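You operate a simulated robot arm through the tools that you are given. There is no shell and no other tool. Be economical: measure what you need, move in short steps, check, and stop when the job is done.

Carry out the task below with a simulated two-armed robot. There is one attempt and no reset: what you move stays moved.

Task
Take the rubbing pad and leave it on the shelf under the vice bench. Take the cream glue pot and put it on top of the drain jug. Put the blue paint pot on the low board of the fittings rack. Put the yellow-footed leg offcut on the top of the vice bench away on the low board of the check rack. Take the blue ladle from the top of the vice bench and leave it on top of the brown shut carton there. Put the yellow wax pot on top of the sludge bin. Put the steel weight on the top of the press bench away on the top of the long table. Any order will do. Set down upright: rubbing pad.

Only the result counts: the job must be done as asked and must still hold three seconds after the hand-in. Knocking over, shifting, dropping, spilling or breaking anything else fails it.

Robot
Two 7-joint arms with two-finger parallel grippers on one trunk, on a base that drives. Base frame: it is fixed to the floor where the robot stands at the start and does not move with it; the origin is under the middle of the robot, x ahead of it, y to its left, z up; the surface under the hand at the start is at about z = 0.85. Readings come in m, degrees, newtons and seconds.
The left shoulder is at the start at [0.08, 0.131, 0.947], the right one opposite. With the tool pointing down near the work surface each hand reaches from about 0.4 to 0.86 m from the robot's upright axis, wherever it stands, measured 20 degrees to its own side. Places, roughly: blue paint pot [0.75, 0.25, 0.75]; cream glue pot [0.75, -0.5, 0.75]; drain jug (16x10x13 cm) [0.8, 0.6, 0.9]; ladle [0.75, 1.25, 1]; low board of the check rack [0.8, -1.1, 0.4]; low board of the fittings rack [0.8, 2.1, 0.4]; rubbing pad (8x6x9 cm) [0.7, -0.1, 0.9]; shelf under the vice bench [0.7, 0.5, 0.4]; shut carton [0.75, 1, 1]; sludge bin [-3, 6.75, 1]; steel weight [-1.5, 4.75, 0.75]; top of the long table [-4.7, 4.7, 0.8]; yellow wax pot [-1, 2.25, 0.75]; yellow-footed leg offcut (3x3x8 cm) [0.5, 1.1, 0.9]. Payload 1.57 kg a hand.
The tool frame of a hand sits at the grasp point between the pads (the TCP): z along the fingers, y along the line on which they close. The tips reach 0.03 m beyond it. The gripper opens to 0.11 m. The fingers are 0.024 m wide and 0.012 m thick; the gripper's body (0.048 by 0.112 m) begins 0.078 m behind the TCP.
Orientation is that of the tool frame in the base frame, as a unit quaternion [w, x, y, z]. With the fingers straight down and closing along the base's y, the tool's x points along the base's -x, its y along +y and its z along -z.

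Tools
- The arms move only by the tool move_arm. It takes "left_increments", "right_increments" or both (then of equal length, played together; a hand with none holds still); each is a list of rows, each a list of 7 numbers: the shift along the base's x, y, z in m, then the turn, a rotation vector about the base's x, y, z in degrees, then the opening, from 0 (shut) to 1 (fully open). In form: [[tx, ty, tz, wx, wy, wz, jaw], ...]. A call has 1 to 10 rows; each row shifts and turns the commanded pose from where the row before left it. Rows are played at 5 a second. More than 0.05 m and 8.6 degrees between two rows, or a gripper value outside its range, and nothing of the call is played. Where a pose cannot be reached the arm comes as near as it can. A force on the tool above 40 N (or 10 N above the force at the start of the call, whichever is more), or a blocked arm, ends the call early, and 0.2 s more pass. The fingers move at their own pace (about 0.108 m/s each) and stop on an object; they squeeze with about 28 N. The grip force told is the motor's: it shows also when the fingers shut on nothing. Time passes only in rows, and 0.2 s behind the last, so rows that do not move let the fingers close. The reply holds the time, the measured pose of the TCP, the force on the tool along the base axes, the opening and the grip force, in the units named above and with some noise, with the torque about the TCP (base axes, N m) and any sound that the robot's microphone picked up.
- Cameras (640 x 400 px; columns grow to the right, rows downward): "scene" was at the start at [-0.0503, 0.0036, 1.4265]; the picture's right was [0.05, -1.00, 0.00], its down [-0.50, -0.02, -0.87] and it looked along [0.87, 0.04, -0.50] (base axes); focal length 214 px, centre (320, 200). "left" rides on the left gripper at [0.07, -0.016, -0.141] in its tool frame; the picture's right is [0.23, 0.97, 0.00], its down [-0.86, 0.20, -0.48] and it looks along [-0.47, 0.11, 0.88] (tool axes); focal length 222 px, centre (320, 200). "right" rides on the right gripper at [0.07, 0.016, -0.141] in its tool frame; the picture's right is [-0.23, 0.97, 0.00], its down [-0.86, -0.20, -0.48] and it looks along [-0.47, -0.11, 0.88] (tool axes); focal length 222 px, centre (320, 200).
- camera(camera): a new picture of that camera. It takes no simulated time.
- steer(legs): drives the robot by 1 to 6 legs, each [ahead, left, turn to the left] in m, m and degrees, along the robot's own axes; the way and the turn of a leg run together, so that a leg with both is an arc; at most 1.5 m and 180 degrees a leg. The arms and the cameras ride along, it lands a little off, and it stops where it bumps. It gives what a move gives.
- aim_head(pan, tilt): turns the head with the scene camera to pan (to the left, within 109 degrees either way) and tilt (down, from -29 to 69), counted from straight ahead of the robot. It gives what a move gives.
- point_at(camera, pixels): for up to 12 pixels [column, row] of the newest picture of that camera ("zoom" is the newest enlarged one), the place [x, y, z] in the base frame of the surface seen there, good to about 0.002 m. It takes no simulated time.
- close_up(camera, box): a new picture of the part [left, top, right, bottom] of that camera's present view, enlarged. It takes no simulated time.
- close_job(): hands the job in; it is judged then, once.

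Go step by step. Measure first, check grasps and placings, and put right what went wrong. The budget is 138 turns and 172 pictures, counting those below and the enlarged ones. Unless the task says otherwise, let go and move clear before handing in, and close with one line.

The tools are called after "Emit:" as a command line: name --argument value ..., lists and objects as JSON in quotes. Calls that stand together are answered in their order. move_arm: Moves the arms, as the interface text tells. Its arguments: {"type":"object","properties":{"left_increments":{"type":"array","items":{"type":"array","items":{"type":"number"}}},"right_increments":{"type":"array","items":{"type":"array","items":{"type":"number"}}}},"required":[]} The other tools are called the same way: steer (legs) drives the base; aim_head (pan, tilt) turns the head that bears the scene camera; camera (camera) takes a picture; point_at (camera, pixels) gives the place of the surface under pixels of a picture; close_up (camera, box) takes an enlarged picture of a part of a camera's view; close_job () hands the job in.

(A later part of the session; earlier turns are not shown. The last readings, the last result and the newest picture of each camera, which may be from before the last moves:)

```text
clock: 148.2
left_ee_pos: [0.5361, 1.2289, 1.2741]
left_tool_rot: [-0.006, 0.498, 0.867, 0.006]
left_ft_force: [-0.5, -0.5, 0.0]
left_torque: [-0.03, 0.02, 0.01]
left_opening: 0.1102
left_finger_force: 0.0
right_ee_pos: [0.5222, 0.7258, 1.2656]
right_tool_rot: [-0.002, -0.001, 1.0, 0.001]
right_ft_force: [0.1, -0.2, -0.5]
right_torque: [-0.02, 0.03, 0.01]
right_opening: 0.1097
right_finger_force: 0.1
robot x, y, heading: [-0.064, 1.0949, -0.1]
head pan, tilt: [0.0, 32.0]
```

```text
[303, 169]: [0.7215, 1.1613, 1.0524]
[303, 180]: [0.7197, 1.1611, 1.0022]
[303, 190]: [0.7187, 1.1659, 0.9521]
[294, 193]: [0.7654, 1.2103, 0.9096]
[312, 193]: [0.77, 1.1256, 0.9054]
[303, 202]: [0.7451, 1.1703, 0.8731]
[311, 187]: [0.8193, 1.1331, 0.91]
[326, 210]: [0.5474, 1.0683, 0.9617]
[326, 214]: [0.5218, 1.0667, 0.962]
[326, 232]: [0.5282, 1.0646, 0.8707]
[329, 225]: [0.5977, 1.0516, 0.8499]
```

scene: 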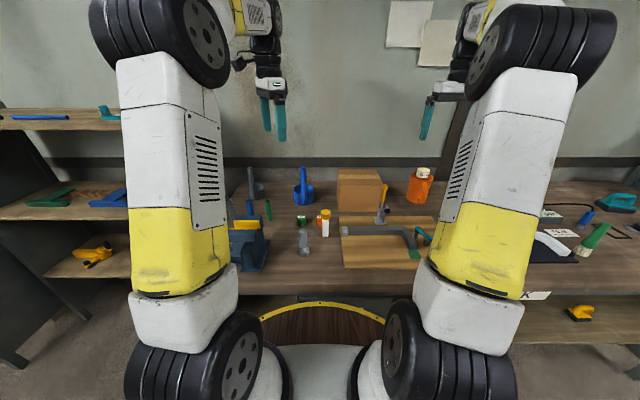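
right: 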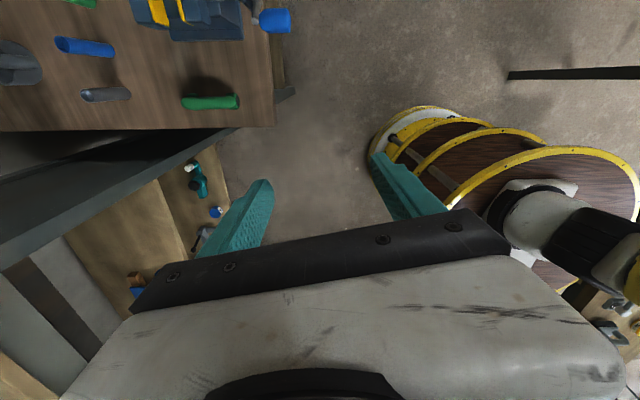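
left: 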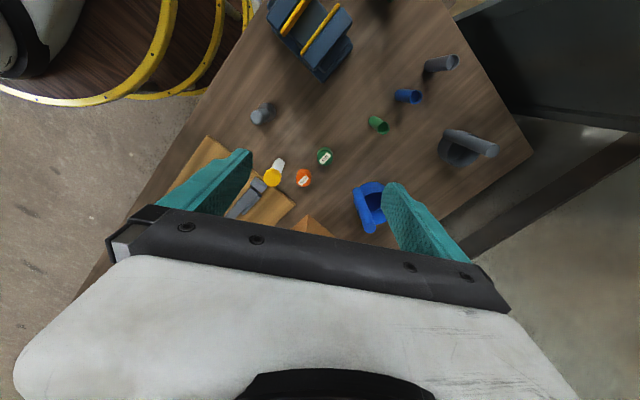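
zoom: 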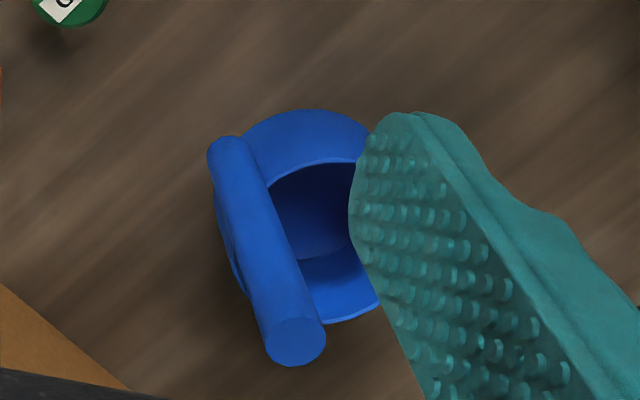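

The handle is vertical, centre about (0.731,1.163), with the bowl beyond it; I'll close along x so the bowl can't swing. Edging forward 4.5 cm and finishing the yaw above the handle.

Emit:
steer --legs '[[0.045, 0, 0]]'

Emit:
move_arm --left_increments '[[0.035, -0.012, -0.02, 0, 0, -7.5, 0.6], [0.035, -0.012, -0.02, 0, 0, -7.5, 0.6], [0.03, -0.012, -0.02, 0, 0, -7.5, 0.6], [0.03, -0.012, -0.02, 0, 0, -7.5, 0.6], [0.02, -0.018, -0.02, 0, 0, 0, 0.6]]'

Emit:
camera --camera "left"

```text
clock: 149.2
left_ee_pos: [0.5812, 1.2282, 1.2747]
left_tool_rot: [-0.006, 0.498, 0.867, 0.007]
left_ft_force: [-0.6, -0.8, 0.0]
left_torque: [0.0, -0.01, 0.01]
left_opening: 0.1101
left_finger_force: 0.1
right_ee_pos: [0.5683, 0.7263, 1.2652]
right_tool_rot: [-0.001, -0.001, 1.0, 0.0]
right_ft_force: [-0.9, 0.9, 0.5]
right_torque: [0.01, 0.0, -0.05]
right_opening: 0.11
right_finger_force: 0.0
robot x, y, heading: [-0.018, 1.0913, 0.0]
head pan, tilt: [0.0, 32.0]
```

```text
clock: 150.3
left_ee_pos: [0.727, 1.1617, 1.1736]
left_tool_rot: [-0.004, 0.706, 0.708, 0.009]
left_ft_force: [-0.6, -0.2, 0.6]
left_torque: [0.01, 0.0, 0.02]
left_opening: 0.0658
left_finger_force: 0.0
left hand out of reach, approached as far as the arm can: row 5
right_ee_pos: [0.5681, 0.7281, 1.2654]
right_tool_rot: [-0.002, -0.001, 1.0, 0.0]
right_ft_force: [-0.2, 0.8, 0.0]
right_torque: [0.03, -0.02, 0.0]
right_opening: 0.1099
right_finger_force: 0.1
robot x, y, heading: [-0.0182, 1.0937, 0.0]
head pan, tilt: [0.0, 32.0]
```

```text
87 pictures are left
```

left: 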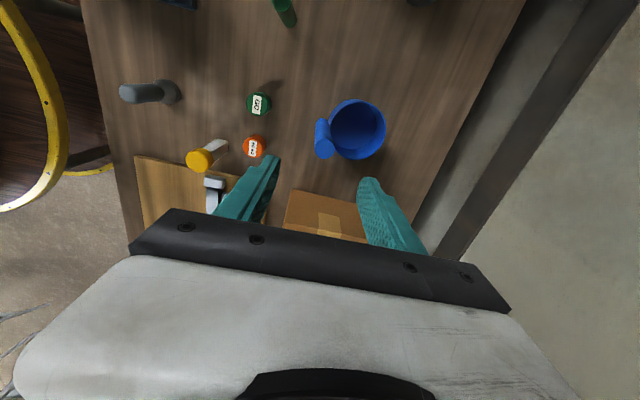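

Handle top (325,148) is between the fingers; checking its exact centre.

Emit:
point_at --camera "left" --pixels '[[325, 150], [318, 148], [332, 150], [323, 125], [357, 130], [330, 130]]'

```text
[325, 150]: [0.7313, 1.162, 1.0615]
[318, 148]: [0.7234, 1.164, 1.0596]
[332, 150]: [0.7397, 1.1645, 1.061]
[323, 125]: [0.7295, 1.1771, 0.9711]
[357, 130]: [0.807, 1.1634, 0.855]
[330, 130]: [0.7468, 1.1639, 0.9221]
```

Handle centre (0.7315,1.162). Descending and gripping.

Emit:
move_arm --left_increments '[[0.004, 0, -0.04, 0, 0, 0, 0.6], [0, 0, -0.04, 0, 0, 0, 0.6], [0, 0, -0.04, 0, 0, 0, 0.6], [0, 0, -0.04, 0, 0, 0, 0.6], [0, 0, -0.02, 0, 0, 0, 0.6], [0, 0, 0, 0, 0, 0, 0.6]]'

Emit:
camera --camera "left"

```text
clock: 151.8
left_ee_pos: [0.7328, 1.163, 0.9919]
left_tool_rot: [-0.005, 0.705, 0.71, 0.008]
left_ft_force: [-0.1, 0.2, -0.1]
left_torque: [-0.02, 0.0, -0.01]
left_opening: 0.0662
left_finger_force: 0.0
right_ee_pos: [0.5682, 0.7262, 1.2643]
right_tool_rot: [-0.002, 0.0, 1.0, 0.001]
right_ft_force: [0.7, 0.6, 0.2]
right_torque: [0.02, -0.03, -0.02]
right_opening: 0.1101
right_finger_force: 0.0
robot x, y, heading: [-0.0177, 1.0946, 0.0]
head pan, tilt: [0.0, 32.0]
```

```text
86 pictures are left
```

left: 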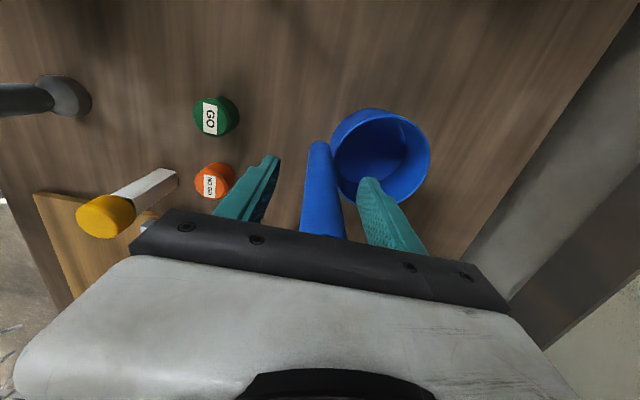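

Handle is centred. Closing and lifting slowly.

Emit:
move_arm --left_increments '[[0, 0, 0, 0, 0, 0, 0], [0, 0, 0, 0, 0, 0, 0], [0, 0, 0, 0, 0, 0, 0], [0, 0, 0.01, 0, 0, 0, 0], [0, 0, 0.02, 0, 0, 0, 0], [0, 0, 0.03, 0, 0, 0, 0], [0, 0, 0.03, 0, 0, 0, 0], [0, 0, 0.03, 0, 0, 0, 0], [0, 0, 0.03, 0, 0, 0, 0], [-0.01, 0, 0.015, 0, 0, 0, 0]]'

Emit:
camera --camera "left"

Emit:
close_up --camera "scene" --box '[240, 110, 400, 230]'

```text
clock: 153.9
left_ee_pos: [0.7204, 1.1598, 1.1556]
left_tool_rot: [-0.004, 0.705, 0.709, 0.007]
left_ft_force: [0.1, 0.2, -3.0]
left_torque: [0.0, 0.11, -0.01]
left_opening: 0.0239
left_finger_force: 28.2
right_ee_pos: [0.5688, 0.7257, 1.2649]
right_tool_rot: [-0.001, -0.001, 1.0, 0.0]
right_ft_force: [0.7, -0.8, -1.0]
right_torque: [0.05, 0.01, 0.01]
right_opening: 0.11
right_finger_force: 0.1
robot x, y, heading: [-0.0189, 1.0942, 0.2]
head pan, tilt: [0.0, 32.0]
```

```text
85 pictures are left
```

left: 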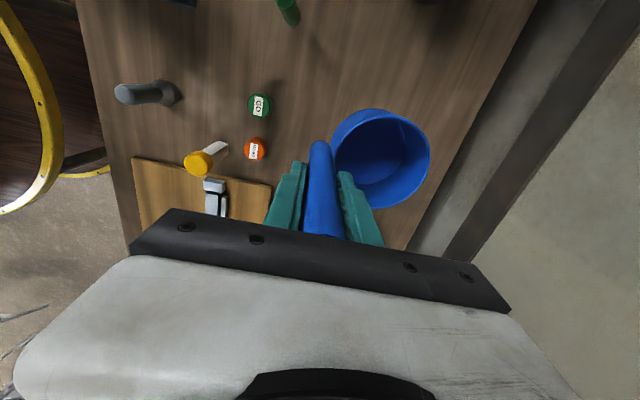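

```text
3.33 times, centred on (320, 170) of scene
```

zoom: 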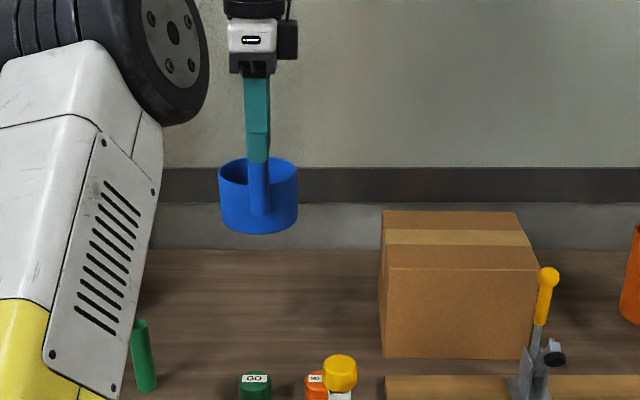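

The ladle hangs straight, bottom at about 1.014. Measuring the carton top corners in the zoom.

Emit:
point_at --camera "zoom" --pixels '[[388, 264], [532, 264], [388, 215], [512, 217], [455, 240], [550, 275]]'

```text
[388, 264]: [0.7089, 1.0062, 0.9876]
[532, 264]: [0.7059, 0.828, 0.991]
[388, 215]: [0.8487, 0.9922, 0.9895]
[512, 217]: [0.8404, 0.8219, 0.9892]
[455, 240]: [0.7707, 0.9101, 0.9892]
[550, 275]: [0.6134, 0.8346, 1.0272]
```

Carton top spans x 0.705–0.85, y 0.822–1.005. Driving 24.5 cm right so the bowl centres on it.

Emit:
steer --legs '[[-0.04, -0.12, 0], [0.04, -0.125, 0]]'

Emit:
camera --camera "left"

Emit:
close_up --camera "scene" --box '[240, 110, 400, 230]'

```text
clock: 156.1
left_ee_pos: [0.7205, 0.9201, 1.1564]
left_tool_rot: [-0.004, 0.705, 0.71, 0.008]
left_ft_force: [0.2, -0.2, -2.1]
left_torque: [-0.06, 0.13, -0.01]
left_opening: 0.0236
left_finger_force: 28.1
right_ee_pos: [0.5691, 0.486, 1.2637]
right_tool_rot: [-0.002, -0.002, 1.0, 0.001]
right_ft_force: [0.2, -0.9, -0.3]
right_torque: [-0.03, -0.02, 0.02]
right_opening: 0.1103
right_finger_force: 0.2
robot x, y, heading: [-0.015, 0.8516, 0.1]
head pan, tilt: [0.0, 32.0]
```

```text
83 pictures are left
```

left: 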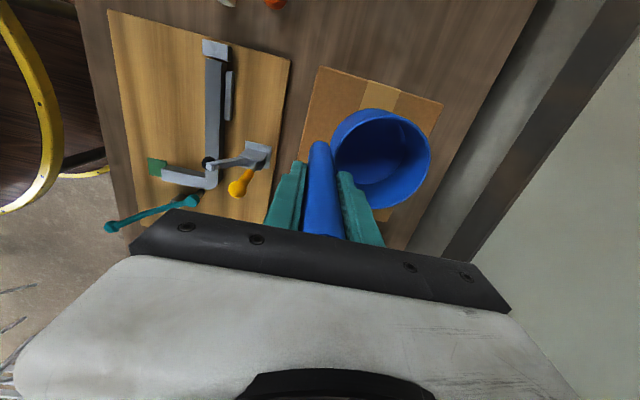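

```text
3.33 times, centred on (320, 170) of scene
```

zoom: 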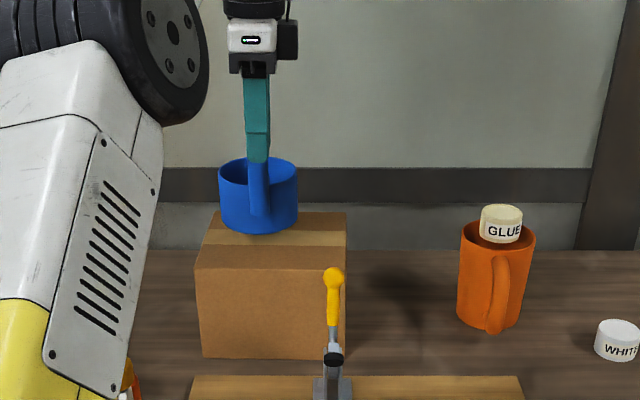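

Over the carton. Lowering to contact.

Emit:
move_arm --left_increments '[[-0.002, -0.005, -0.01, 0, 0, 0, 0], [0, 0, -0.008, 0, 0, 0, 0], [0, 0, -0.003, 0, 0, 0, 0], [0, 0, -0.002, 0, 0, 0, 0], [0, 0, 0, 0, 0, 0, 0]]'

```text
clock: 157.3
left_ee_pos: [0.7176, 0.9155, 1.1338]
left_tool_rot: [-0.004, 0.704, 0.71, 0.008]
left_ft_force: [0.5, -0.2, -2.2]
left_torque: [-0.07, 0.12, -0.03]
left_opening: 0.0238
left_finger_force: 28.2
right_ee_pos: [0.57, 0.485, 1.2652]
right_tool_rot: [-0.002, -0.001, 1.0, 0.0]
right_ft_force: [-0.6, -0.1, -1.1]
right_torque: [-0.01, -0.02, -0.02]
right_opening: 0.1101
right_finger_force: 0.0
robot x, y, heading: [-0.0157, 0.8486, -0.0]
head pan, tilt: [0.0, 32.0]
```

Emit:
move_arm --left_increments '[[0, 0, -0.002, 0, 0, 0, 0], [0, 0, -0.002, 0, 0, 0, 0], [0, 0, 0, 0, 0, 0, 0]]'

```text
clock: 158.1
left_ee_pos: [0.7171, 0.9159, 1.1324]
left_tool_rot: [-0.001, 0.704, 0.71, 0.009]
left_ft_force: [-5.3, 0.7, 23.8]
left_torque: [0.2, 0.12, 0.05]
left_opening: 0.024
left_finger_force: 27.7
right_ee_pos: [0.5675, 0.4855, 1.2656]
right_tool_rot: [-0.001, -0.002, 1.0, 0.0]
right_ft_force: [-0.2, -0.7, -0.1]
right_torque: [0.01, 0.02, -0.03]
right_opening: 0.1101
right_finger_force: 0.0
robot x, y, heading: [-0.0139, 0.8486, 0.2]
head pan, tilt: [0.0, 32.0]
```

Contact with the carton (24 N). Easing off, opening, and rising.

Emit:
move_arm --left_increments '[[0, 0, 0.002, 0, 0, 0, 0.25], [0, 0, 0, 0, 0, 0, 0.45], [0, 0, 0, 0, 0, 0, 0.5], [0, 0, 0.02, 0, 0, 0, 0.5], [-0.003, 0, 0.03, 0, 0, 0, 0.5], [-0.008, 0, 0.035, 0, 0, 0, 0.5], [-0.015, 0, 0.04, 0, 0, 0, 0.5], [-0.02, 0, 0.03, 0, 0, 0, 0.5]]'

Emit:
close_up --camera "scene" --box '[240, 110, 400, 230]'

Emit:
camera --camera "left"

```text
clock: 159.9
left_ee_pos: [0.669, 0.9283, 1.2659]
left_tool_rot: [-0.005, 0.705, 0.709, 0.007]
left_ft_force: [0.7, 0.7, -0.5]
left_torque: [-0.06, 0.06, 0.05]
left_opening: 0.055
left_finger_force: 0.0
left hand out of reach, approached as far as the arm can: row 7
right_ee_pos: [0.57, 0.4851, 1.2658]
right_tool_rot: [-0.001, -0.001, 1.0, 0.0]
right_ft_force: [0.6, 0.9, 0.6]
right_torque: [0.0, 0.02, -0.01]
right_opening: 0.1101
right_finger_force: 0.1
robot x, y, heading: [-0.0186, 0.8504, -0.1]
head pan, tilt: [0.0, 32.0]
```

```text
3.33 times, centred on (320, 170) of scene
```

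zoom: 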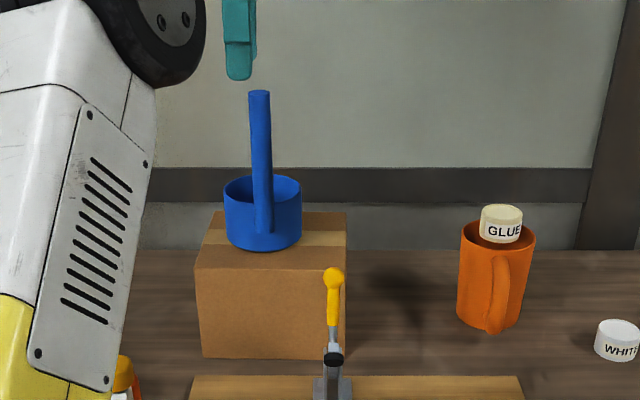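

```text
80 pictures are left
```

left: 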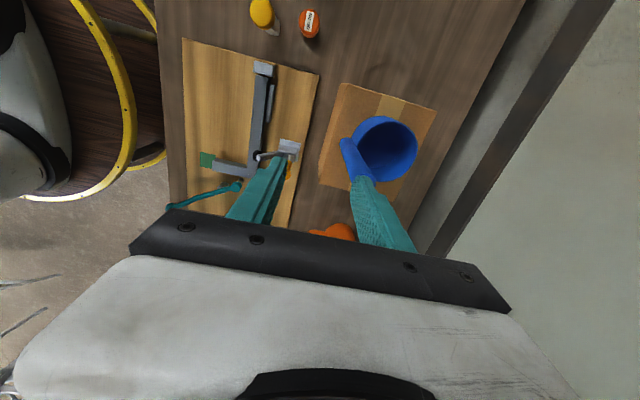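

The ladle stands on the carton. Next the yellow-footed leg with the right hand: backing off slightly and shifting left, tucking the left hand in.

Emit:
move_arm --left_increments '[[-0.04, 0.01, 0.01, 0, 0, 8, 0.5], [-0.04, 0.01, 0.01, 0, 0, 8, 0.5], [-0.04, 0.01, 0.01, 0, 0, 8, 0.5], [-0.04, 0.01, 0, 0, 0, 8, 0.5], [-0.04, 0.01, 0, 0, 0, 8, 0.5]]' --right_increments '[[0, 0, 0, 0, -8, 0, 1], [0, 0, 0, 0, -8, 0, 1], [0, 0, 0, 0, -8, 0, 1], [0, 0, 0, 0, -8, 0, 1], [0, 0, 0, 0, -8, 0, 1]]'

Emit:
steer --legs '[[-0.1, 0.15, 0], [0, 0.15, 0]]'

Emit:
camera --camera "right"

Emit:
camera --camera "scene"

```text
clock: 161.1
left_ee_pos: [0.4716, 0.9773, 1.2959]
left_tool_rot: [-0.007, 0.418, 0.908, 0.006]
left_ft_force: [0.7, -0.1, -0.5]
left_torque: [-0.02, 0.04, 0.01]
left_opening: 0.0549
left_finger_force: 0.0
right_ee_pos: [0.5693, 0.4842, 1.2641]
right_tool_rot: [0.34, -0.001, 0.94, 0.0]
right_ft_force: [0.9, -0.2, -0.7]
right_torque: [0.01, 0.0, 0.01]
right_opening: 0.11
right_finger_force: 0.1
robot x, y, heading: [-0.0159, 0.8506, -0.0]
head pan, tilt: [0.0, 32.0]
```

```text
clock: 163.6
left_ee_pos: [0.3702, 1.2759, 1.296]
left_tool_rot: [-0.006, 0.419, 0.908, 0.005]
left_ft_force: [0.4, -1.1, -0.1]
left_torque: [-0.02, 0.0, 0.01]
left_opening: 0.0553
left_finger_force: 0.1
right_ee_pos: [0.4695, 0.7826, 1.265]
right_tool_rot: [0.34, -0.001, 0.94, 0.0]
right_ft_force: [-0.5, 1.1, 0.1]
right_torque: [0.0, 0.0, 0.0]
right_opening: 0.1099
right_finger_force: 0.1
robot x, y, heading: [-0.1191, 1.1471, -0.2]
head pan, tilt: [0.0, 32.0]
```

```text
79 pictures are left
```

right: 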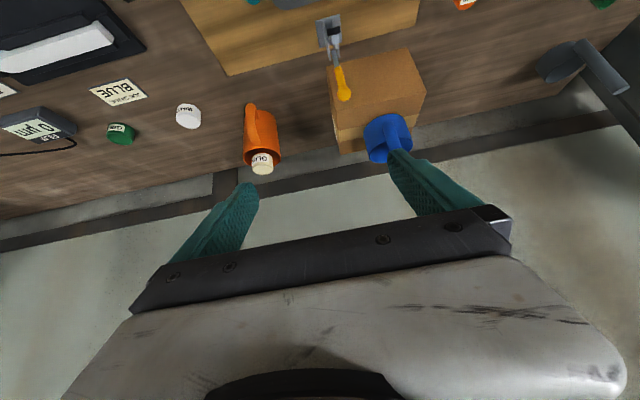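

```text
78 pictures are left
```

scene: 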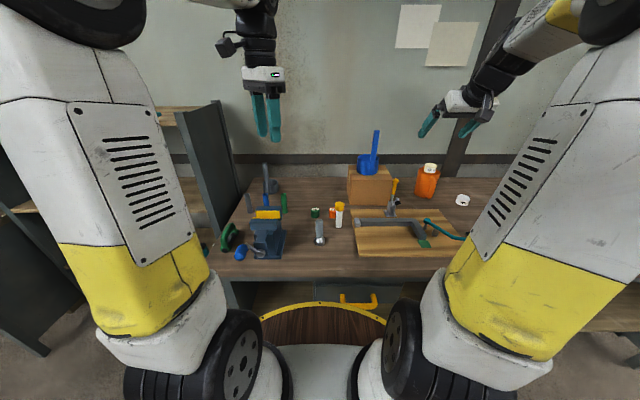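

Measuring the leg, the grey mallet next to it and the L-clamp end from this view.

Emit:
close_up --camera "scene" --box '[290, 190, 390, 260]'

Emit:
point_at --camera "scene" --pixels '[[319, 222], [319, 232], [320, 241], [340, 204], [340, 212], [339, 225], [357, 222], [332, 213], [316, 212]]'

```text
5.71 times, centred on (340, 225) of scene
```

zoom: 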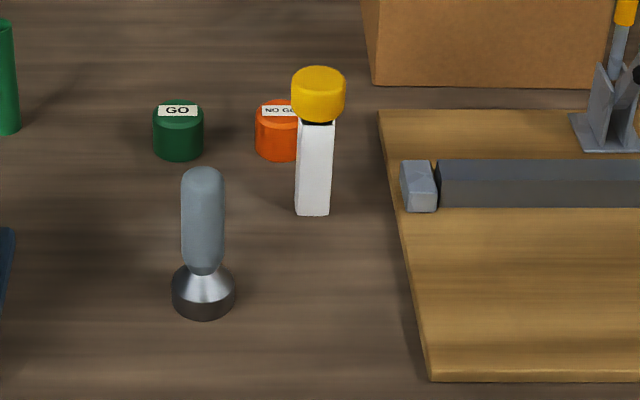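

```text
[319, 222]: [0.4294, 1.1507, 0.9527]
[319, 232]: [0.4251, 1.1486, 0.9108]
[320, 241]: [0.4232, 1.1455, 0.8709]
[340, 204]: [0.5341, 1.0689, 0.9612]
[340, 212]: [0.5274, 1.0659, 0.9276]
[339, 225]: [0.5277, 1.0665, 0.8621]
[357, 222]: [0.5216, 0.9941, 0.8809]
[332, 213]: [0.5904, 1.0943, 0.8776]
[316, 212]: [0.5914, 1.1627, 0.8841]
```

The mallet (0.436,1.149) clears the palm by over 1 cm. Moving the right hand to a slanted pre-grasp for the leg at (0.538,1.066).

Emit:
move_arm --right_increments '[[0, 0.04, -0.012, 0, 0, 0, 0.55], [0, 0.04, -0.012, 0, 0, 0, 0.55], [0, 0.04, -0.012, 0, 0, 0, 0.55], [0, 0.04, -0.012, 0, 0, 0, 0.55], [0, 0.04, -0.012, 0, 0, 0, 0.55], [0, 0.04, -0.012, 0, 0, 0, 0.55], [0.004, 0.043, -0.012, 0, 0, 0, 0.55], [0, 0, -0.045, 0, 0, 0, 0.55], [0, 0, -0.045, 0, 0, 0, 0.55], [0, 0, -0.045, 0, 0, 0, 0.55]]'

Emit:
camera --camera "right"

```text
clock: 165.8
left_ee_pos: [0.3696, 1.275, 1.2977]
left_tool_rot: [-0.006, 0.42, 0.907, 0.006]
left_ft_force: [-0.1, -0.2, -0.7]
left_torque: [-0.01, -0.04, 0.03]
left_opening: 0.055
left_finger_force: 0.2
right_ee_pos: [0.4713, 1.0682, 1.0465]
right_tool_rot: [0.341, -0.002, 0.94, 0.0]
right_ft_force: [0.4, 0.0, 0.2]
right_torque: [-0.01, -0.01, 0.01]
right_opening: 0.0604
right_finger_force: 0.0
robot x, y, heading: [-0.1215, 1.1485, 0.1]
head pan, tilt: [0.0, 32.0]
```

```text
76 pictures are left
```

right: 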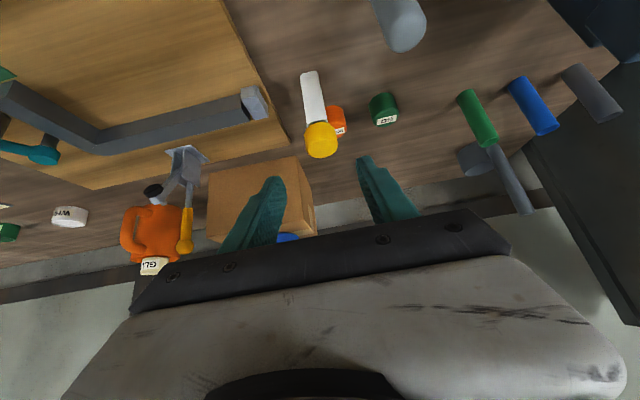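

Leg is centred between the fingers. Checking its y, then approaching.

Emit:
point_at --camera "right" --pixels '[[321, 140], [308, 140], [335, 140], [312, 100], [305, 100], [321, 100]]'

Emit:
move_arm --right_increments '[[0, -0.001, -0.037, 0, 0, 0, 0.55], [0, 0, -0.037, 0, 0, 0, 0.55]]'

```text
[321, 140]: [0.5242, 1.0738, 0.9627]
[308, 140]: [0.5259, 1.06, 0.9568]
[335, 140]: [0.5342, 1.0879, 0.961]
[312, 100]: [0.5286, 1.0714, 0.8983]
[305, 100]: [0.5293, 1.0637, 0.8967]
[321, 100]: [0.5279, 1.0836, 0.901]
```

```text
clock: 166.4
left_ee_pos: [0.3698, 1.2763, 1.297]
left_tool_rot: [-0.007, 0.419, 0.908, 0.006]
left_ft_force: [0.2, -0.4, -0.1]
left_torque: [0.01, -0.05, -0.01]
left_opening: 0.0552
left_finger_force: 0.1
right_ee_pos: [0.4734, 1.0662, 0.9732]
right_tool_rot: [0.341, -0.002, 0.94, 0.0]
right_ft_force: [-0.7, 0.2, -0.1]
right_torque: [0.01, 0.03, -0.04]
right_opening: 0.0604
right_finger_force: 0.0
robot x, y, heading: [-0.1184, 1.1477, -0.2]
head pan, tilt: [0.0, 32.0]
```

Leg centre is y 1.073; correcting and approaching, then closing.

Emit:
move_arm --right_increments '[[0, 0.007, 0, 0, 0, 0, 0.55], [0.022, 0, -0.026, 0, 0, 0, 0.55], [0.022, 0, -0.026, 0, 0, 0, 0.55], [0.021, 0, -0.026, 0, 0, 0, 0.55], [0, 0, 0, 0, 0, 0, 0.55], [0, 0, 0, 0, 0, 0, 0], [0, 0, 0, 0, 0, 0, 0], [0, 0, 0, 0, 0, 0, 0]]'

Emit:
camera --camera "right"

```text
clock: 168.2
left_ee_pos: [0.3685, 1.2766, 1.2982]
left_tool_rot: [-0.006, 0.418, 0.908, 0.006]
left_ft_force: [-0.1, 0.1, 0.2]
left_torque: [0.0, 0.01, -0.01]
left_opening: 0.0551
left_finger_force: 0.1
right_ee_pos: [0.5379, 1.0712, 0.8929]
right_tool_rot: [0.34, -0.002, 0.94, 0.0]
right_ft_force: [0.5, 0.8, 0.3]
right_torque: [0.02, -0.03, 0.0]
right_opening: 0.0245
right_finger_force: 28.4
robot x, y, heading: [-0.1186, 1.1519, 0.1]
head pan, tilt: [0.0, 32.0]
```

```text
75 pictures are left
```

right: 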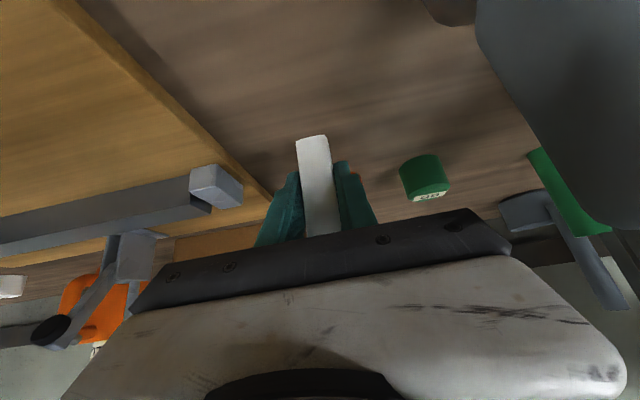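

Gripped (2.4 cm wide). Lifting straight up.

Emit:
move_arm --right_increments '[[0, 0, 0.015, 0, 0, 0, 0], [0, 0, 0.03, 0, 0, 0, 0], [0, 0, 0.04, 0, 0, 0, 0], [0, 0, 0.04, 0, 0, 0, 0], [0, 0, 0.04, 0, 0, 0, 0], [0, 0, 0.04, 0, 0, 0, 0], [-0.01, 0, 0.04, 0, 0, 0, 0], [-0.02, 0, 0.02, 0, 0, 0, 0]]'

Emit:
camera --camera "right"

```text
clock: 170.0
left_ee_pos: [0.3697, 1.2759, 1.2973]
left_tool_rot: [-0.006, 0.419, 0.908, 0.006]
left_ft_force: [0.5, 0.8, -1.5]
left_torque: [0.0, 0.04, 0.0]
left_opening: 0.055
left_finger_force: 0.1
right_ee_pos: [0.5088, 1.0704, 1.1579]
right_tool_rot: [0.34, -0.002, 0.94, 0.0]
right_ft_force: [-0.5, 0.0, -0.9]
right_torque: [-0.01, 0.04, 0.0]
right_opening: 0.0248
right_finger_force: 27.5
robot x, y, heading: [-0.1195, 1.1492, 0.0]
head pan, tilt: [0.0, 32.0]
```

```text
74 pictures are left
```

right: 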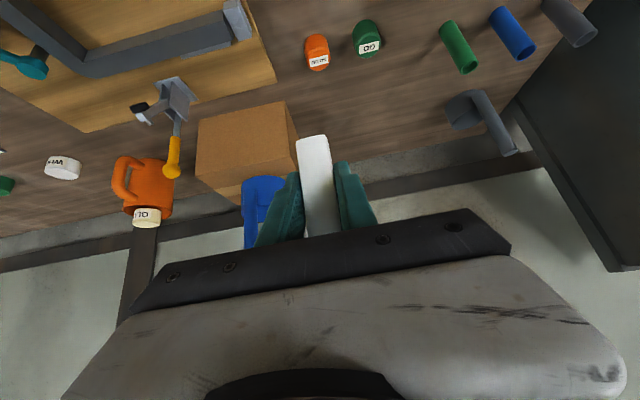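

Leg held. Backing off and driving right to the check rack.

Emit:
steer --legs '[[-0.45, 0, 0], [0, -1.1, 0], [0, -1.0, 0]]'

Emit:
aim_head --pan -5 --tilt 32

Emit:
camera --camera "scene"

```text
clock: 182.8
left_ee_pos: [-0.1018, -0.8464, 1.297]
left_tool_rot: [-0.006, 0.423, 0.906, 0.006]
left_ft_force: [0.5, -0.6, 0.6]
left_torque: [0.01, 0.01, -0.01]
left_opening: 0.0552
left_finger_force: 0.1
right_ee_pos: [0.0351, -1.0526, 1.1583]
right_tool_rot: [0.34, 0.003, 0.941, -0.001]
right_ft_force: [0.6, 0.0, -1.1]
right_torque: [-0.02, -0.03, -0.01]
right_opening: 0.0246
right_finger_force: 28.3
robot x, y, heading: [-0.5914, -0.9693, -0.5]
head pan, tilt: [0.0, 32.0]
```

```text
clock: 183.5
left_ee_pos: [-0.1021, -0.8463, 1.297]
left_tool_rot: [-0.006, 0.423, 0.906, 0.006]
left_ft_force: [-0.7, 0.5, 0.4]
left_torque: [0.01, 0.02, 0.03]
left_opening: 0.0552
left_finger_force: 0.0
right_ee_pos: [0.0346, -1.053, 1.1574]
right_tool_rot: [0.34, 0.002, 0.94, -0.002]
right_ft_force: [0.7, -0.1, -1.9]
right_torque: [0.01, -0.02, 0.03]
right_opening: 0.0244
right_finger_force: 27.8
robot x, y, heading: [-0.5884, -0.9686, -0.4]
head pan, tilt: [-5.0, 32.0]
```

```text
73 pictures are left
```

scene: 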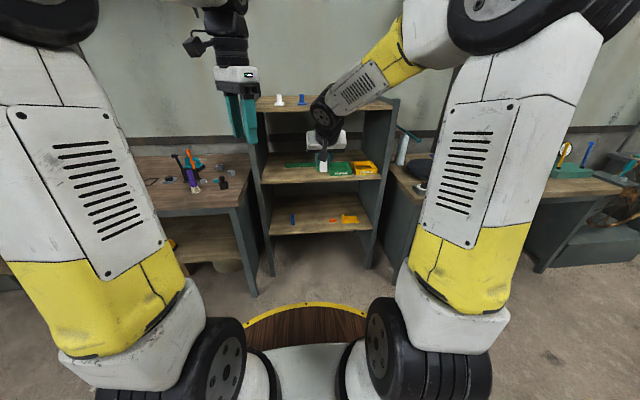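

Emit:
close_up --camera "scene" --box '[240, 90, 410, 270]'

Emit:
point_at --camera "scene" --pixels '[[293, 218], [333, 220], [350, 218], [312, 222], [310, 229], [272, 225], [320, 210], [372, 222], [300, 210], [285, 178]]'

```text
2.22 times, centred on (325, 180) of scene
```

zoom: 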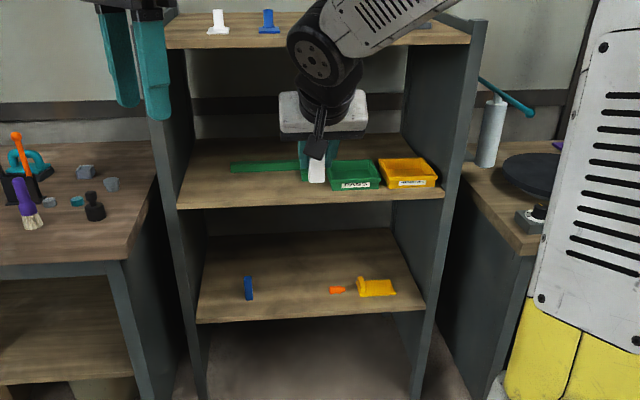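

```text
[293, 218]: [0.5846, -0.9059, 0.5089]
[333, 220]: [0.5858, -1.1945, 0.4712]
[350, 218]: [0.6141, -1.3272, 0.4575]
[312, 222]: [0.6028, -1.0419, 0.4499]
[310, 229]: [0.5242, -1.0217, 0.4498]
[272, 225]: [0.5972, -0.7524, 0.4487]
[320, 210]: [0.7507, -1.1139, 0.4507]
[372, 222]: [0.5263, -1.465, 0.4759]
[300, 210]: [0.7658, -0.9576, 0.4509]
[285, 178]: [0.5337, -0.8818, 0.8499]
```

The low board here is z 0.45, front about x 0.51, with a free stretch at y -1.05. Lowering the right hand in front of the rack.

Emit:
move_arm --right_increments '[[0.01, 0, -0.044, 0, 0, 0, 0], [0.01, 0, -0.044, 0, 0, 0, 0], [0.01, 0, -0.044, 0, 0, 0, 0], [0.01, 0, -0.044, 0, 0, 0, 0], [0.01, 0, -0.044, 0, 0, 0, 0], [0.01, 0, -0.044, 0, 0, 0, 0], [0.01, 0, -0.044, 0, 0, 0, 0], [0.01, 0, -0.044, 0, 0, 0, 0], [0.01, 0, -0.044, 0, 0, 0, 0], [0.01, 0, -0.044, 0, 0, 0, 0]]'

Emit:
move_arm --right_increments '[[0.01, 0, -0.044, 0, 0, 0, 0], [0.01, 0, -0.044, 0, 0, 0, 0], [0, 0, -0.044, 0, 0, 0, 0], [0, 0, -0.035, 0, 0, 0, 0]]'

Emit:
camera --camera "right"

```text
clock: 185.7
left_ee_pos: [-0.1026, -0.8466, 1.2965]
left_tool_rot: [-0.006, 0.424, 0.906, 0.006]
left_ft_force: [-0.5, -0.6, -0.3]
left_torque: [-0.05, 0.01, -0.02]
left_opening: 0.0549
left_finger_force: 0.0
right_ee_pos: [0.1368, -1.0521, 0.7184]
right_tool_rot: [0.342, 0.003, 0.94, -0.002]
right_ft_force: [-0.4, 0.1, -1.2]
right_torque: [0.01, 0.01, 0.02]
right_opening: 0.0245
right_finger_force: 28.8
robot x, y, heading: [-0.5898, -0.9673, -0.7]
head pan, tilt: [-5.0, 32.0]
```

```text
clock: 186.7
left_ee_pos: [-0.1029, -0.8458, 1.2969]
left_tool_rot: [-0.006, 0.423, 0.906, 0.006]
left_ft_force: [-0.2, 0.0, 0.2]
left_torque: [0.01, -0.01, 0.0]
left_opening: 0.055
left_finger_force: 0.0
right_ee_pos: [0.1566, -1.0528, 0.5496]
right_tool_rot: [0.342, 0.002, 0.94, -0.003]
right_ft_force: [0.3, 0.0, -0.5]
right_torque: [-0.03, -0.01, -0.01]
right_opening: 0.0245
right_finger_force: 27.4
robot x, y, heading: [-0.5931, -0.9702, -0.3]
head pan, tilt: [-5.0, 32.0]
```

```text
71 pictures are left
```

right: 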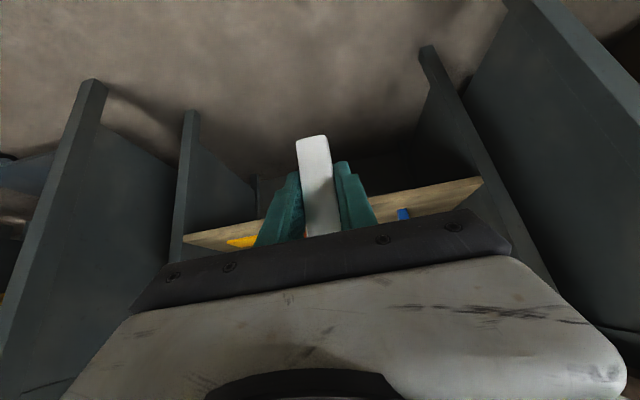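

Driving forward to bring the leg over the board.

Emit:
steer --legs '[[0.413, 0, 0.3]]'

Emit:
camera --camera "right"

Emit:
point_at --camera "right" --pixels '[[300, 115], [330, 110], [310, 60], [320, 190]]'

```text
clock: 189.2
left_ee_pos: [0.3112, -0.8403, 1.2974]
left_tool_rot: [-0.006, 0.417, 0.909, 0.006]
left_ft_force: [0.3, -0.2, -0.1]
left_torque: [0.02, -0.02, -0.01]
left_opening: 0.055
left_finger_force: 0.1
right_ee_pos: [0.5702, -1.0427, 0.5514]
right_tool_rot: [0.341, -0.004, 0.94, 0.001]
right_ft_force: [-0.1, 0.5, -0.9]
right_torque: [-0.01, -0.01, -0.03]
right_opening: 0.0246
right_finger_force: 27.7
robot x, y, heading: [-0.1767, -0.973, 0.3]
head pan, tilt: [-5.0, 32.0]
```

```text
70 pictures are left
```

right: 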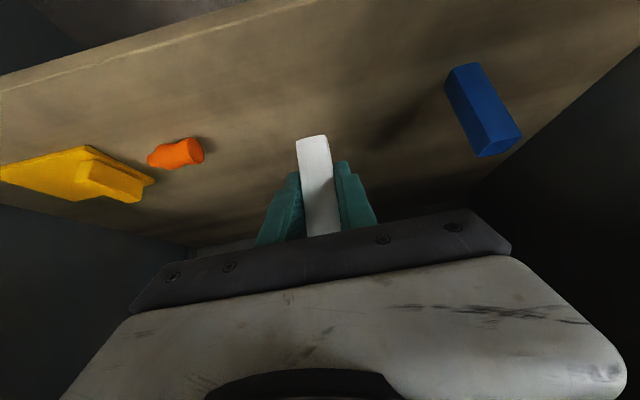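

```text
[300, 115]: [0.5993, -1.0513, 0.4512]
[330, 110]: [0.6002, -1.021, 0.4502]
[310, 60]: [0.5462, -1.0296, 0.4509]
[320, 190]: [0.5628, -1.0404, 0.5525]
```

Clear space below. Lowering to contact.

Emit:
move_arm --right_increments '[[0, 0, -0.025, 0, 0, 0, 0], [0, 0, -0.02, 0, 0, 0, 0], [0, 0, -0.008, 0, 0, 0, 0], [0, 0, -0.003, 0, 0, 0, 0], [0, 0, 0, 0, 0, 0, 0]]'

Emit:
move_arm --right_increments '[[0, 0, -0.002, 0, 0, 0, 0], [0, 0, -0.002, 0, 0, 0, 0], [0, 0, 0, 0, 0, 0, 0]]'

```text
clock: 190.4
left_ee_pos: [0.3104, -0.8387, 1.2971]
left_tool_rot: [-0.006, 0.417, 0.909, 0.005]
left_ft_force: [0.3, -0.5, 0.6]
left_torque: [0.0, 0.03, 0.0]
left_opening: 0.055
left_finger_force: 0.0
right_ee_pos: [0.5708, -1.0432, 0.4937]
right_tool_rot: [0.34, -0.004, 0.94, 0.001]
right_ft_force: [0.3, -0.3, -1.2]
right_torque: [-0.02, -0.01, -0.01]
right_opening: 0.025
right_finger_force: 27.9
robot x, y, heading: [-0.1772, -0.9707, 0.4]
head pan, tilt: [-5.0, 32.0]
```

```text
clock: 191.2
left_ee_pos: [0.3092, -0.8388, 1.2979]
left_tool_rot: [-0.006, 0.417, 0.909, 0.006]
left_ft_force: [0.3, 0.1, 0.2]
left_torque: [0.01, -0.03, 0.01]
left_opening: 0.0551
left_finger_force: 0.1
right_ee_pos: [0.5735, -1.0421, 0.4931]
right_tool_rot: [0.343, -0.004, 0.939, 0.001]
right_ft_force: [-1.9, 2.7, 25.7]
right_torque: [0.1, -0.1, 0.06]
right_opening: 0.0249
right_finger_force: 27.9
robot x, y, heading: [-0.1775, -0.9684, 0.2]
head pan, tilt: [-5.0, 32.0]
```

Contact. Easing off, opening, and withdrawing along the fingers.

Emit:
move_arm --right_increments '[[0, 0, 0.002, 0, 0, 0, 0.25], [0, 0, 0, 0, 0, 0, 0.5], [0, 0, 0, 0, 0, 0, 0.6], [0, 0, 0, 0, 0, 0, 0.6], [-0.013, 0, 0.015, 0, 0, 0, 0.6], [-0.022, 0, 0.026, 0, 0, 0, 0.6], [-0.026, 0, 0.026, 0, 0, 0, 0.6]]'

Emit:
camera --camera "right"

```text
clock: 192.8
left_ee_pos: [0.3105, -0.8391, 1.297]
left_tool_rot: [-0.006, 0.417, 0.909, 0.006]
left_ft_force: [0.2, -0.4, 0.0]
left_torque: [-0.04, 0.04, -0.04]
left_opening: 0.055
left_finger_force: 0.0
right_ee_pos: [0.51, -1.0443, 0.5592]
right_tool_rot: [0.34, -0.004, 0.94, 0.0]
right_ft_force: [0.3, 0.0, 0.7]
right_torque: [0.0, -0.01, 0.01]
right_opening: 0.066
right_finger_force: 0.1
robot x, y, heading: [-0.1723, -0.9723, 0.3]
head pan, tilt: [-5.0, 32.0]
```

```text
69 pictures are left
```

right: 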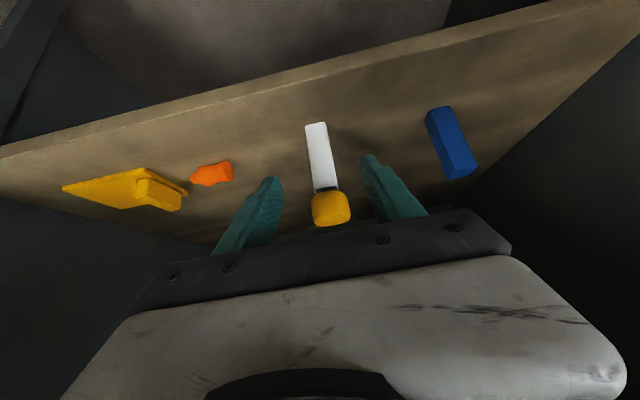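

The leg stands on the low board. Backing out and raising the right hand.

Emit:
steer --legs '[[-0.45, 0, 0]]'

Emit:
move_arm --right_increments '[[0, 0, 0.045, 0, 4, 0, 1], [0, 0, 0.045, 0, 4, 0, 1], [0, 0, 0.045, 0, 4, 0, 1], [-0.01, 0, 0.045, 0, 4, 0, 1], [-0.01, 0, 0.045, 0, 4, 0, 1], [-0.01, 0, 0.045, 0, 4, 0, 1], [-0.01, 0, 0.045, 0, 4, 0, 1], [-0.01, 0, 0.045, 0, 4, 0, 1], [-0.01, 0, 0.045, 0, 4, 0, 1], [-0.01, 0, 0.045, 0, 4, 0, 1]]' --left_increments '[[0, 0, 0, 0, 0, 8, 1], [0, 0, 0, 0, 0, 8, 1], [0, 0, 0, 0, 0, 8, 1], [0, 0, 0, 0, 0, 8, 1], [0, 0, 0, 0, 0, 8, 1], [0, 0, 0, 0, 0, 8, 1], [0, 0, 0, 0, 0, 1.5, 1], [0, 0, 0, 0, 0, 0, 1], [0, 0, 0, 0, 0, 0, 1], [0, 0, 0, 0, 0, 0, 1]]'

Emit:
move_arm --right_increments '[[-0.01, 0, 0.045, 0, 0, 0, 1], [-0.01, 0, 0.045, 0, 0, 0, 1], [-0.01, 0, 0.045, 0, 0, 0, 1], [-0.01, 0, 0.045, 0, 0, 0, 1], [0, 0, 0.03, 0, 0, 0, 1]]'

Emit:
steer --legs '[[0, 1.3, 0], [0, 0, 180]]'

Emit:
camera --camera "scene"

```text
clock: 195.5
left_ee_pos: [-0.1348, -0.839, 1.2975]
left_tool_rot: [-0.007, 0.411, 0.911, 0.006]
left_ft_force: [1.2, 0.0, 1.2]
left_torque: [-0.01, 0.0, 0.04]
left_opening: 0.0553
left_finger_force: 0.1
right_ee_pos: [0.0662, -1.0399, 0.5581]
right_tool_rot: [0.34, -0.011, 0.94, 0.003]
right_ft_force: [-0.1, -0.9, -0.1]
right_torque: [-0.03, 0.01, 0.01]
right_opening: 0.0662
right_finger_force: 0.1
robot x, y, heading: [-0.6185, -0.9764, 1.2]
head pan, tilt: [-5.0, 32.0]
```

```text
clock: 197.7
left_ee_pos: [-0.135, -0.8398, 1.2968]
left_tool_rot: [-0.007, -0.009, 1.0, 0.003]
left_ft_force: [0.4, 0.5, -0.6]
left_torque: [-0.01, 0.03, -0.01]
left_opening: 0.1098
left_finger_force: 0.1
right_ee_pos: [0.0004, -1.0391, 1.01]
right_tool_rot: [-0.002, -0.008, 1.0, 0.006]
right_ft_force: [0.0, -0.3, -0.8]
right_torque: [-0.01, 0.02, -0.01]
right_opening: 0.1101
right_finger_force: 0.2
robot x, y, heading: [-0.6242, -0.9762, 0.9]
head pan, tilt: [-5.0, 32.0]
```

```text
clock: 198.9
left_ee_pos: [-0.1353, -0.8384, 1.2966]
left_tool_rot: [-0.008, -0.009, 1.0, 0.002]
left_ft_force: [0.5, 0.1, -1.1]
left_torque: [0.0, -0.01, 0.01]
left_opening: 0.11
left_finger_force: 0.1
right_ee_pos: [-0.0414, -1.0406, 1.2201]
right_tool_rot: [-0.001, -0.009, 1.0, 0.006]
right_ft_force: [-0.5, -0.7, 0.1]
right_torque: [0.04, -0.03, 0.0]
right_opening: 0.1102
right_finger_force: 0.0
robot x, y, heading: [-0.6208, -0.9739, 1.1]
head pan, tilt: [-5.0, 32.0]
```

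```text
clock: 212.9
left_ee_pos: [-1.1201, 0.2431, 1.2969]
left_tool_rot: [0.003, 1.0, -0.014, 0.008]
left_ft_force: [-0.4, 0.4, 0.0]
left_torque: [-0.01, 0.02, 0.01]
left_opening: 0.11
left_finger_force: 0.0
right_ee_pos: [-1.2046, 0.4466, 1.2198]
right_tool_rot: [0.006, 1.0, -0.014, 0.002]
right_ft_force: [0.2, 0.0, 0.2]
right_torque: [-0.01, -0.01, -0.01]
right_opening: 0.1101
right_finger_force: 0.2
robot x, y, heading: [-0.6305, 0.3561, 178.6]
head pan, tilt: [-5.0, 32.0]
```

```text
68 pictures are left
```

scene: 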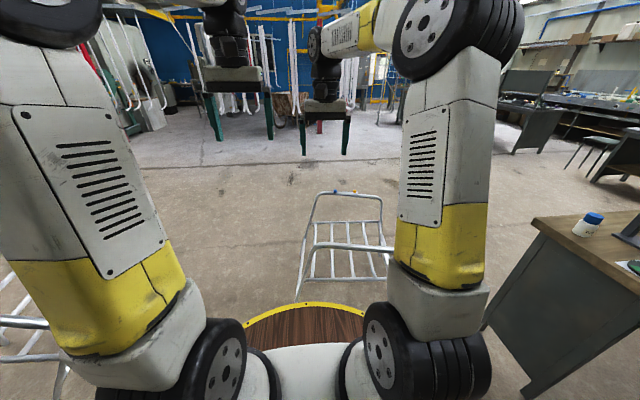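

Facing -x now. Looking right toward the wax bench to locate the yellow pot.

Emit:
steer --legs '[[-0.2, 0, 1.4], [0, -1.0, 0]]'

Emit:
aim_head --pan -45 --tilt 30

Emit:
camera --camera "scene"

```text
clock: 219.3
left_ee_pos: [-0.9204, 1.2357, 1.298]
left_tool_rot: [0.002, 1.0, 0.002, 0.008]
left_ft_force: [0.1, 0.4, 0.2]
left_torque: [-0.01, -0.03, 0.02]
left_opening: 0.11
left_finger_force: 0.1
right_ee_pos: [-1.0112, 1.4376, 1.2201]
right_tool_rot: [0.006, 1.0, 0.002, 0.002]
right_ft_force: [0.1, -0.3, 0.4]
right_torque: [-0.02, -0.01, 0.01]
right_opening: 0.1102
right_finger_force: 0.2
robot x, y, heading: [-0.433, 1.3641, -179.8]
head pan, tilt: [-5.0, 32.0]
```

```text
clock: 220.4
left_ee_pos: [-0.9208, 1.2337, 1.2965]
left_tool_rot: [0.002, 1.0, 0.002, 0.008]
left_ft_force: [0.4, 0.1, 0.0]
left_torque: [0.02, 0.02, 0.02]
left_opening: 0.11
left_finger_force: 0.0
right_ee_pos: [-1.0121, 1.4372, 1.2201]
right_tool_rot: [0.006, 1.0, 0.002, 0.002]
right_ft_force: [1.5, 0.1, 0.3]
right_torque: [-0.02, 0.0, -0.02]
right_opening: 0.1099
right_finger_force: 0.0
robot x, y, heading: [-0.4354, 1.3653, -179.4]
head pan, tilt: [-45.0, 30.0]
```

```text
67 pictures are left
```

scene: 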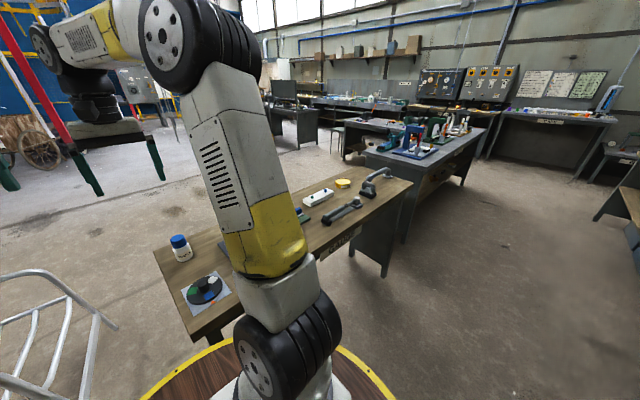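

Emit:
point_at --camera "scene" --pixels '[[343, 182], [318, 196], [342, 211], [375, 182], [412, 181], [356, 170], [480, 130], [373, 150]]'

Emit:
close_up --camera "scene" --box '[260, 90, 520, 250]'

```text
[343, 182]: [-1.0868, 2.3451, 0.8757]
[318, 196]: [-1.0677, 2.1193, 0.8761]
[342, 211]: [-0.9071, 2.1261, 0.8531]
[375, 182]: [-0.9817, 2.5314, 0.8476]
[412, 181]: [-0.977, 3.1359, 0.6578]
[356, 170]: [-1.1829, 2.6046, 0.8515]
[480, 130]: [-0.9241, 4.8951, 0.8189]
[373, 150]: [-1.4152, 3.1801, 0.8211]
```

```text
2.46 times, centred on (390, 170) of scene
```

zoom: 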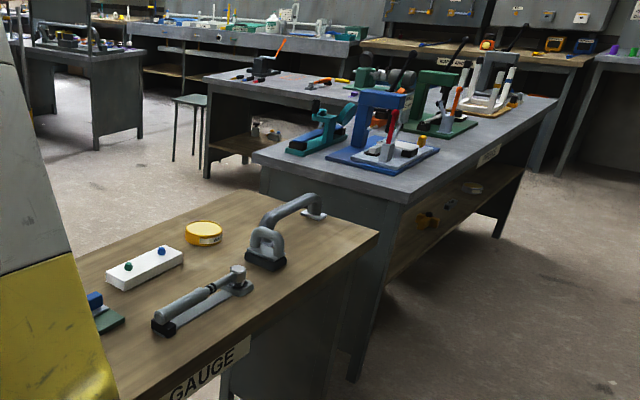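

The wax tin is at (-1.087,2.345), top z 0.876. Driving right so the right hand lines up with it.

Emit:
steer --legs '[[0, -0.87, 0]]'

Emit:
camera --camera "right"

```text
clock: 225.0
left_ee_pos: [-0.923, 2.1104, 1.2973]
left_tool_rot: [0.003, 1.0, -0.004, 0.009]
left_ft_force: [-0.6, 0.8, 0.1]
left_torque: [0.01, -0.02, 0.02]
left_opening: 0.1099
left_finger_force: 0.0
right_ee_pos: [-1.0098, 2.3131, 1.2194]
right_tool_rot: [0.006, 1.0, -0.003, 0.002]
right_ft_force: [-1.0, -0.2, -0.3]
right_torque: [0.02, 0.0, 0.0]
right_opening: 0.1097
right_finger_force: 0.2
robot x, y, heading: [-0.4347, 2.2319, 179.7]
head pan, tilt: [-45.0, 30.0]
```

```text
65 pictures are left
```

right: 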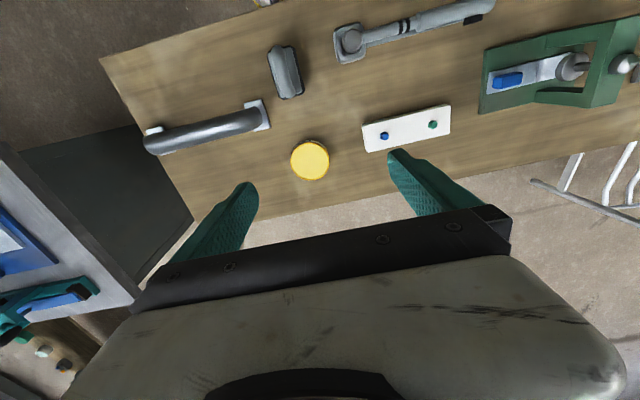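

Emit:
point_at --camera "right" --pixels '[[310, 160], [291, 163], [330, 160], [310, 141], [310, 179], [382, 140], [362, 140], [265, 115], [292, 90], [310, 183]]'

```text
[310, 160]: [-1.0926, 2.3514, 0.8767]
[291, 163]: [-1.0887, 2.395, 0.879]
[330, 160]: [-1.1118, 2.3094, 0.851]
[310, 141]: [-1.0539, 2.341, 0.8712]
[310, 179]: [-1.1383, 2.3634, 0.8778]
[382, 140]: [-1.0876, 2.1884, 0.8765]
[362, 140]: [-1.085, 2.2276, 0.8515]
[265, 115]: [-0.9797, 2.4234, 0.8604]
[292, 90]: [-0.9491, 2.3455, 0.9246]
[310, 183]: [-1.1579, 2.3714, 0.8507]
```

Tin centre (-1.096,2.353), 8.5 cm wide. Descending over it.

Emit:
move_arm --right_increments '[[-0.02, 0.01, -0.03, 0, 0, 0, 1], [-0.02, 0.01, -0.035, 0, 0, 0, 1], [-0.02, 0.01, -0.035, 0, 0, 0, 1], [-0.02, 0.01, -0.035, 0, 0, 0, 1], [-0.006, 0, -0.04, 0, 0, 0, 1], [0, 0, -0.04, 0, 0, 0, 1], [0, 0, -0.04, 0, 0, 0, 1], [0, 0, 0, 0, 0, 0, 1]]'

Emit:
camera --camera "right"

Emit:
point_at --camera "right" --pixels '[[320, 165], [300, 165], [280, 165], [340, 160], [345, 160], [275, 165]]'

```text
clock: 226.8
left_ee_pos: [-0.922, 2.1107, 1.2981]
left_tool_rot: [0.003, 1.0, -0.003, 0.008]
left_ft_force: [-0.2, 0.5, 0.2]
left_torque: [-0.01, -0.01, 0.0]
left_opening: 0.11
left_finger_force: 0.0
right_ee_pos: [-1.0944, 2.3528, 0.9643]
right_tool_rot: [0.006, 1.0, -0.004, 0.002]
right_ft_force: [-0.5, -0.1, -0.6]
right_torque: [-0.01, 0.01, -0.02]
right_opening: 0.11
right_finger_force: 0.1
robot x, y, heading: [-0.4337, 2.2326, 179.7]
head pan, tilt: [-45.0, 30.0]
```

```text
64 pictures are left
```

right: 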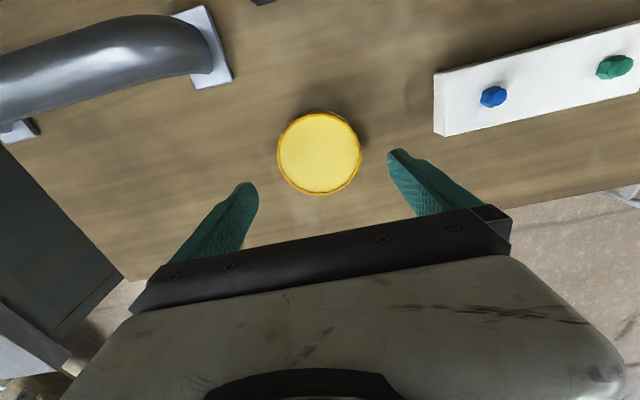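

```text
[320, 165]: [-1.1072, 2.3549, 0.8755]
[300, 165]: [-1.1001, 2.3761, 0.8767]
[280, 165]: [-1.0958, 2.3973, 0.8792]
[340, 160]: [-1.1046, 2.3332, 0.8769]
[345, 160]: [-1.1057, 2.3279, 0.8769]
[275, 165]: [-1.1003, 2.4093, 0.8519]
```

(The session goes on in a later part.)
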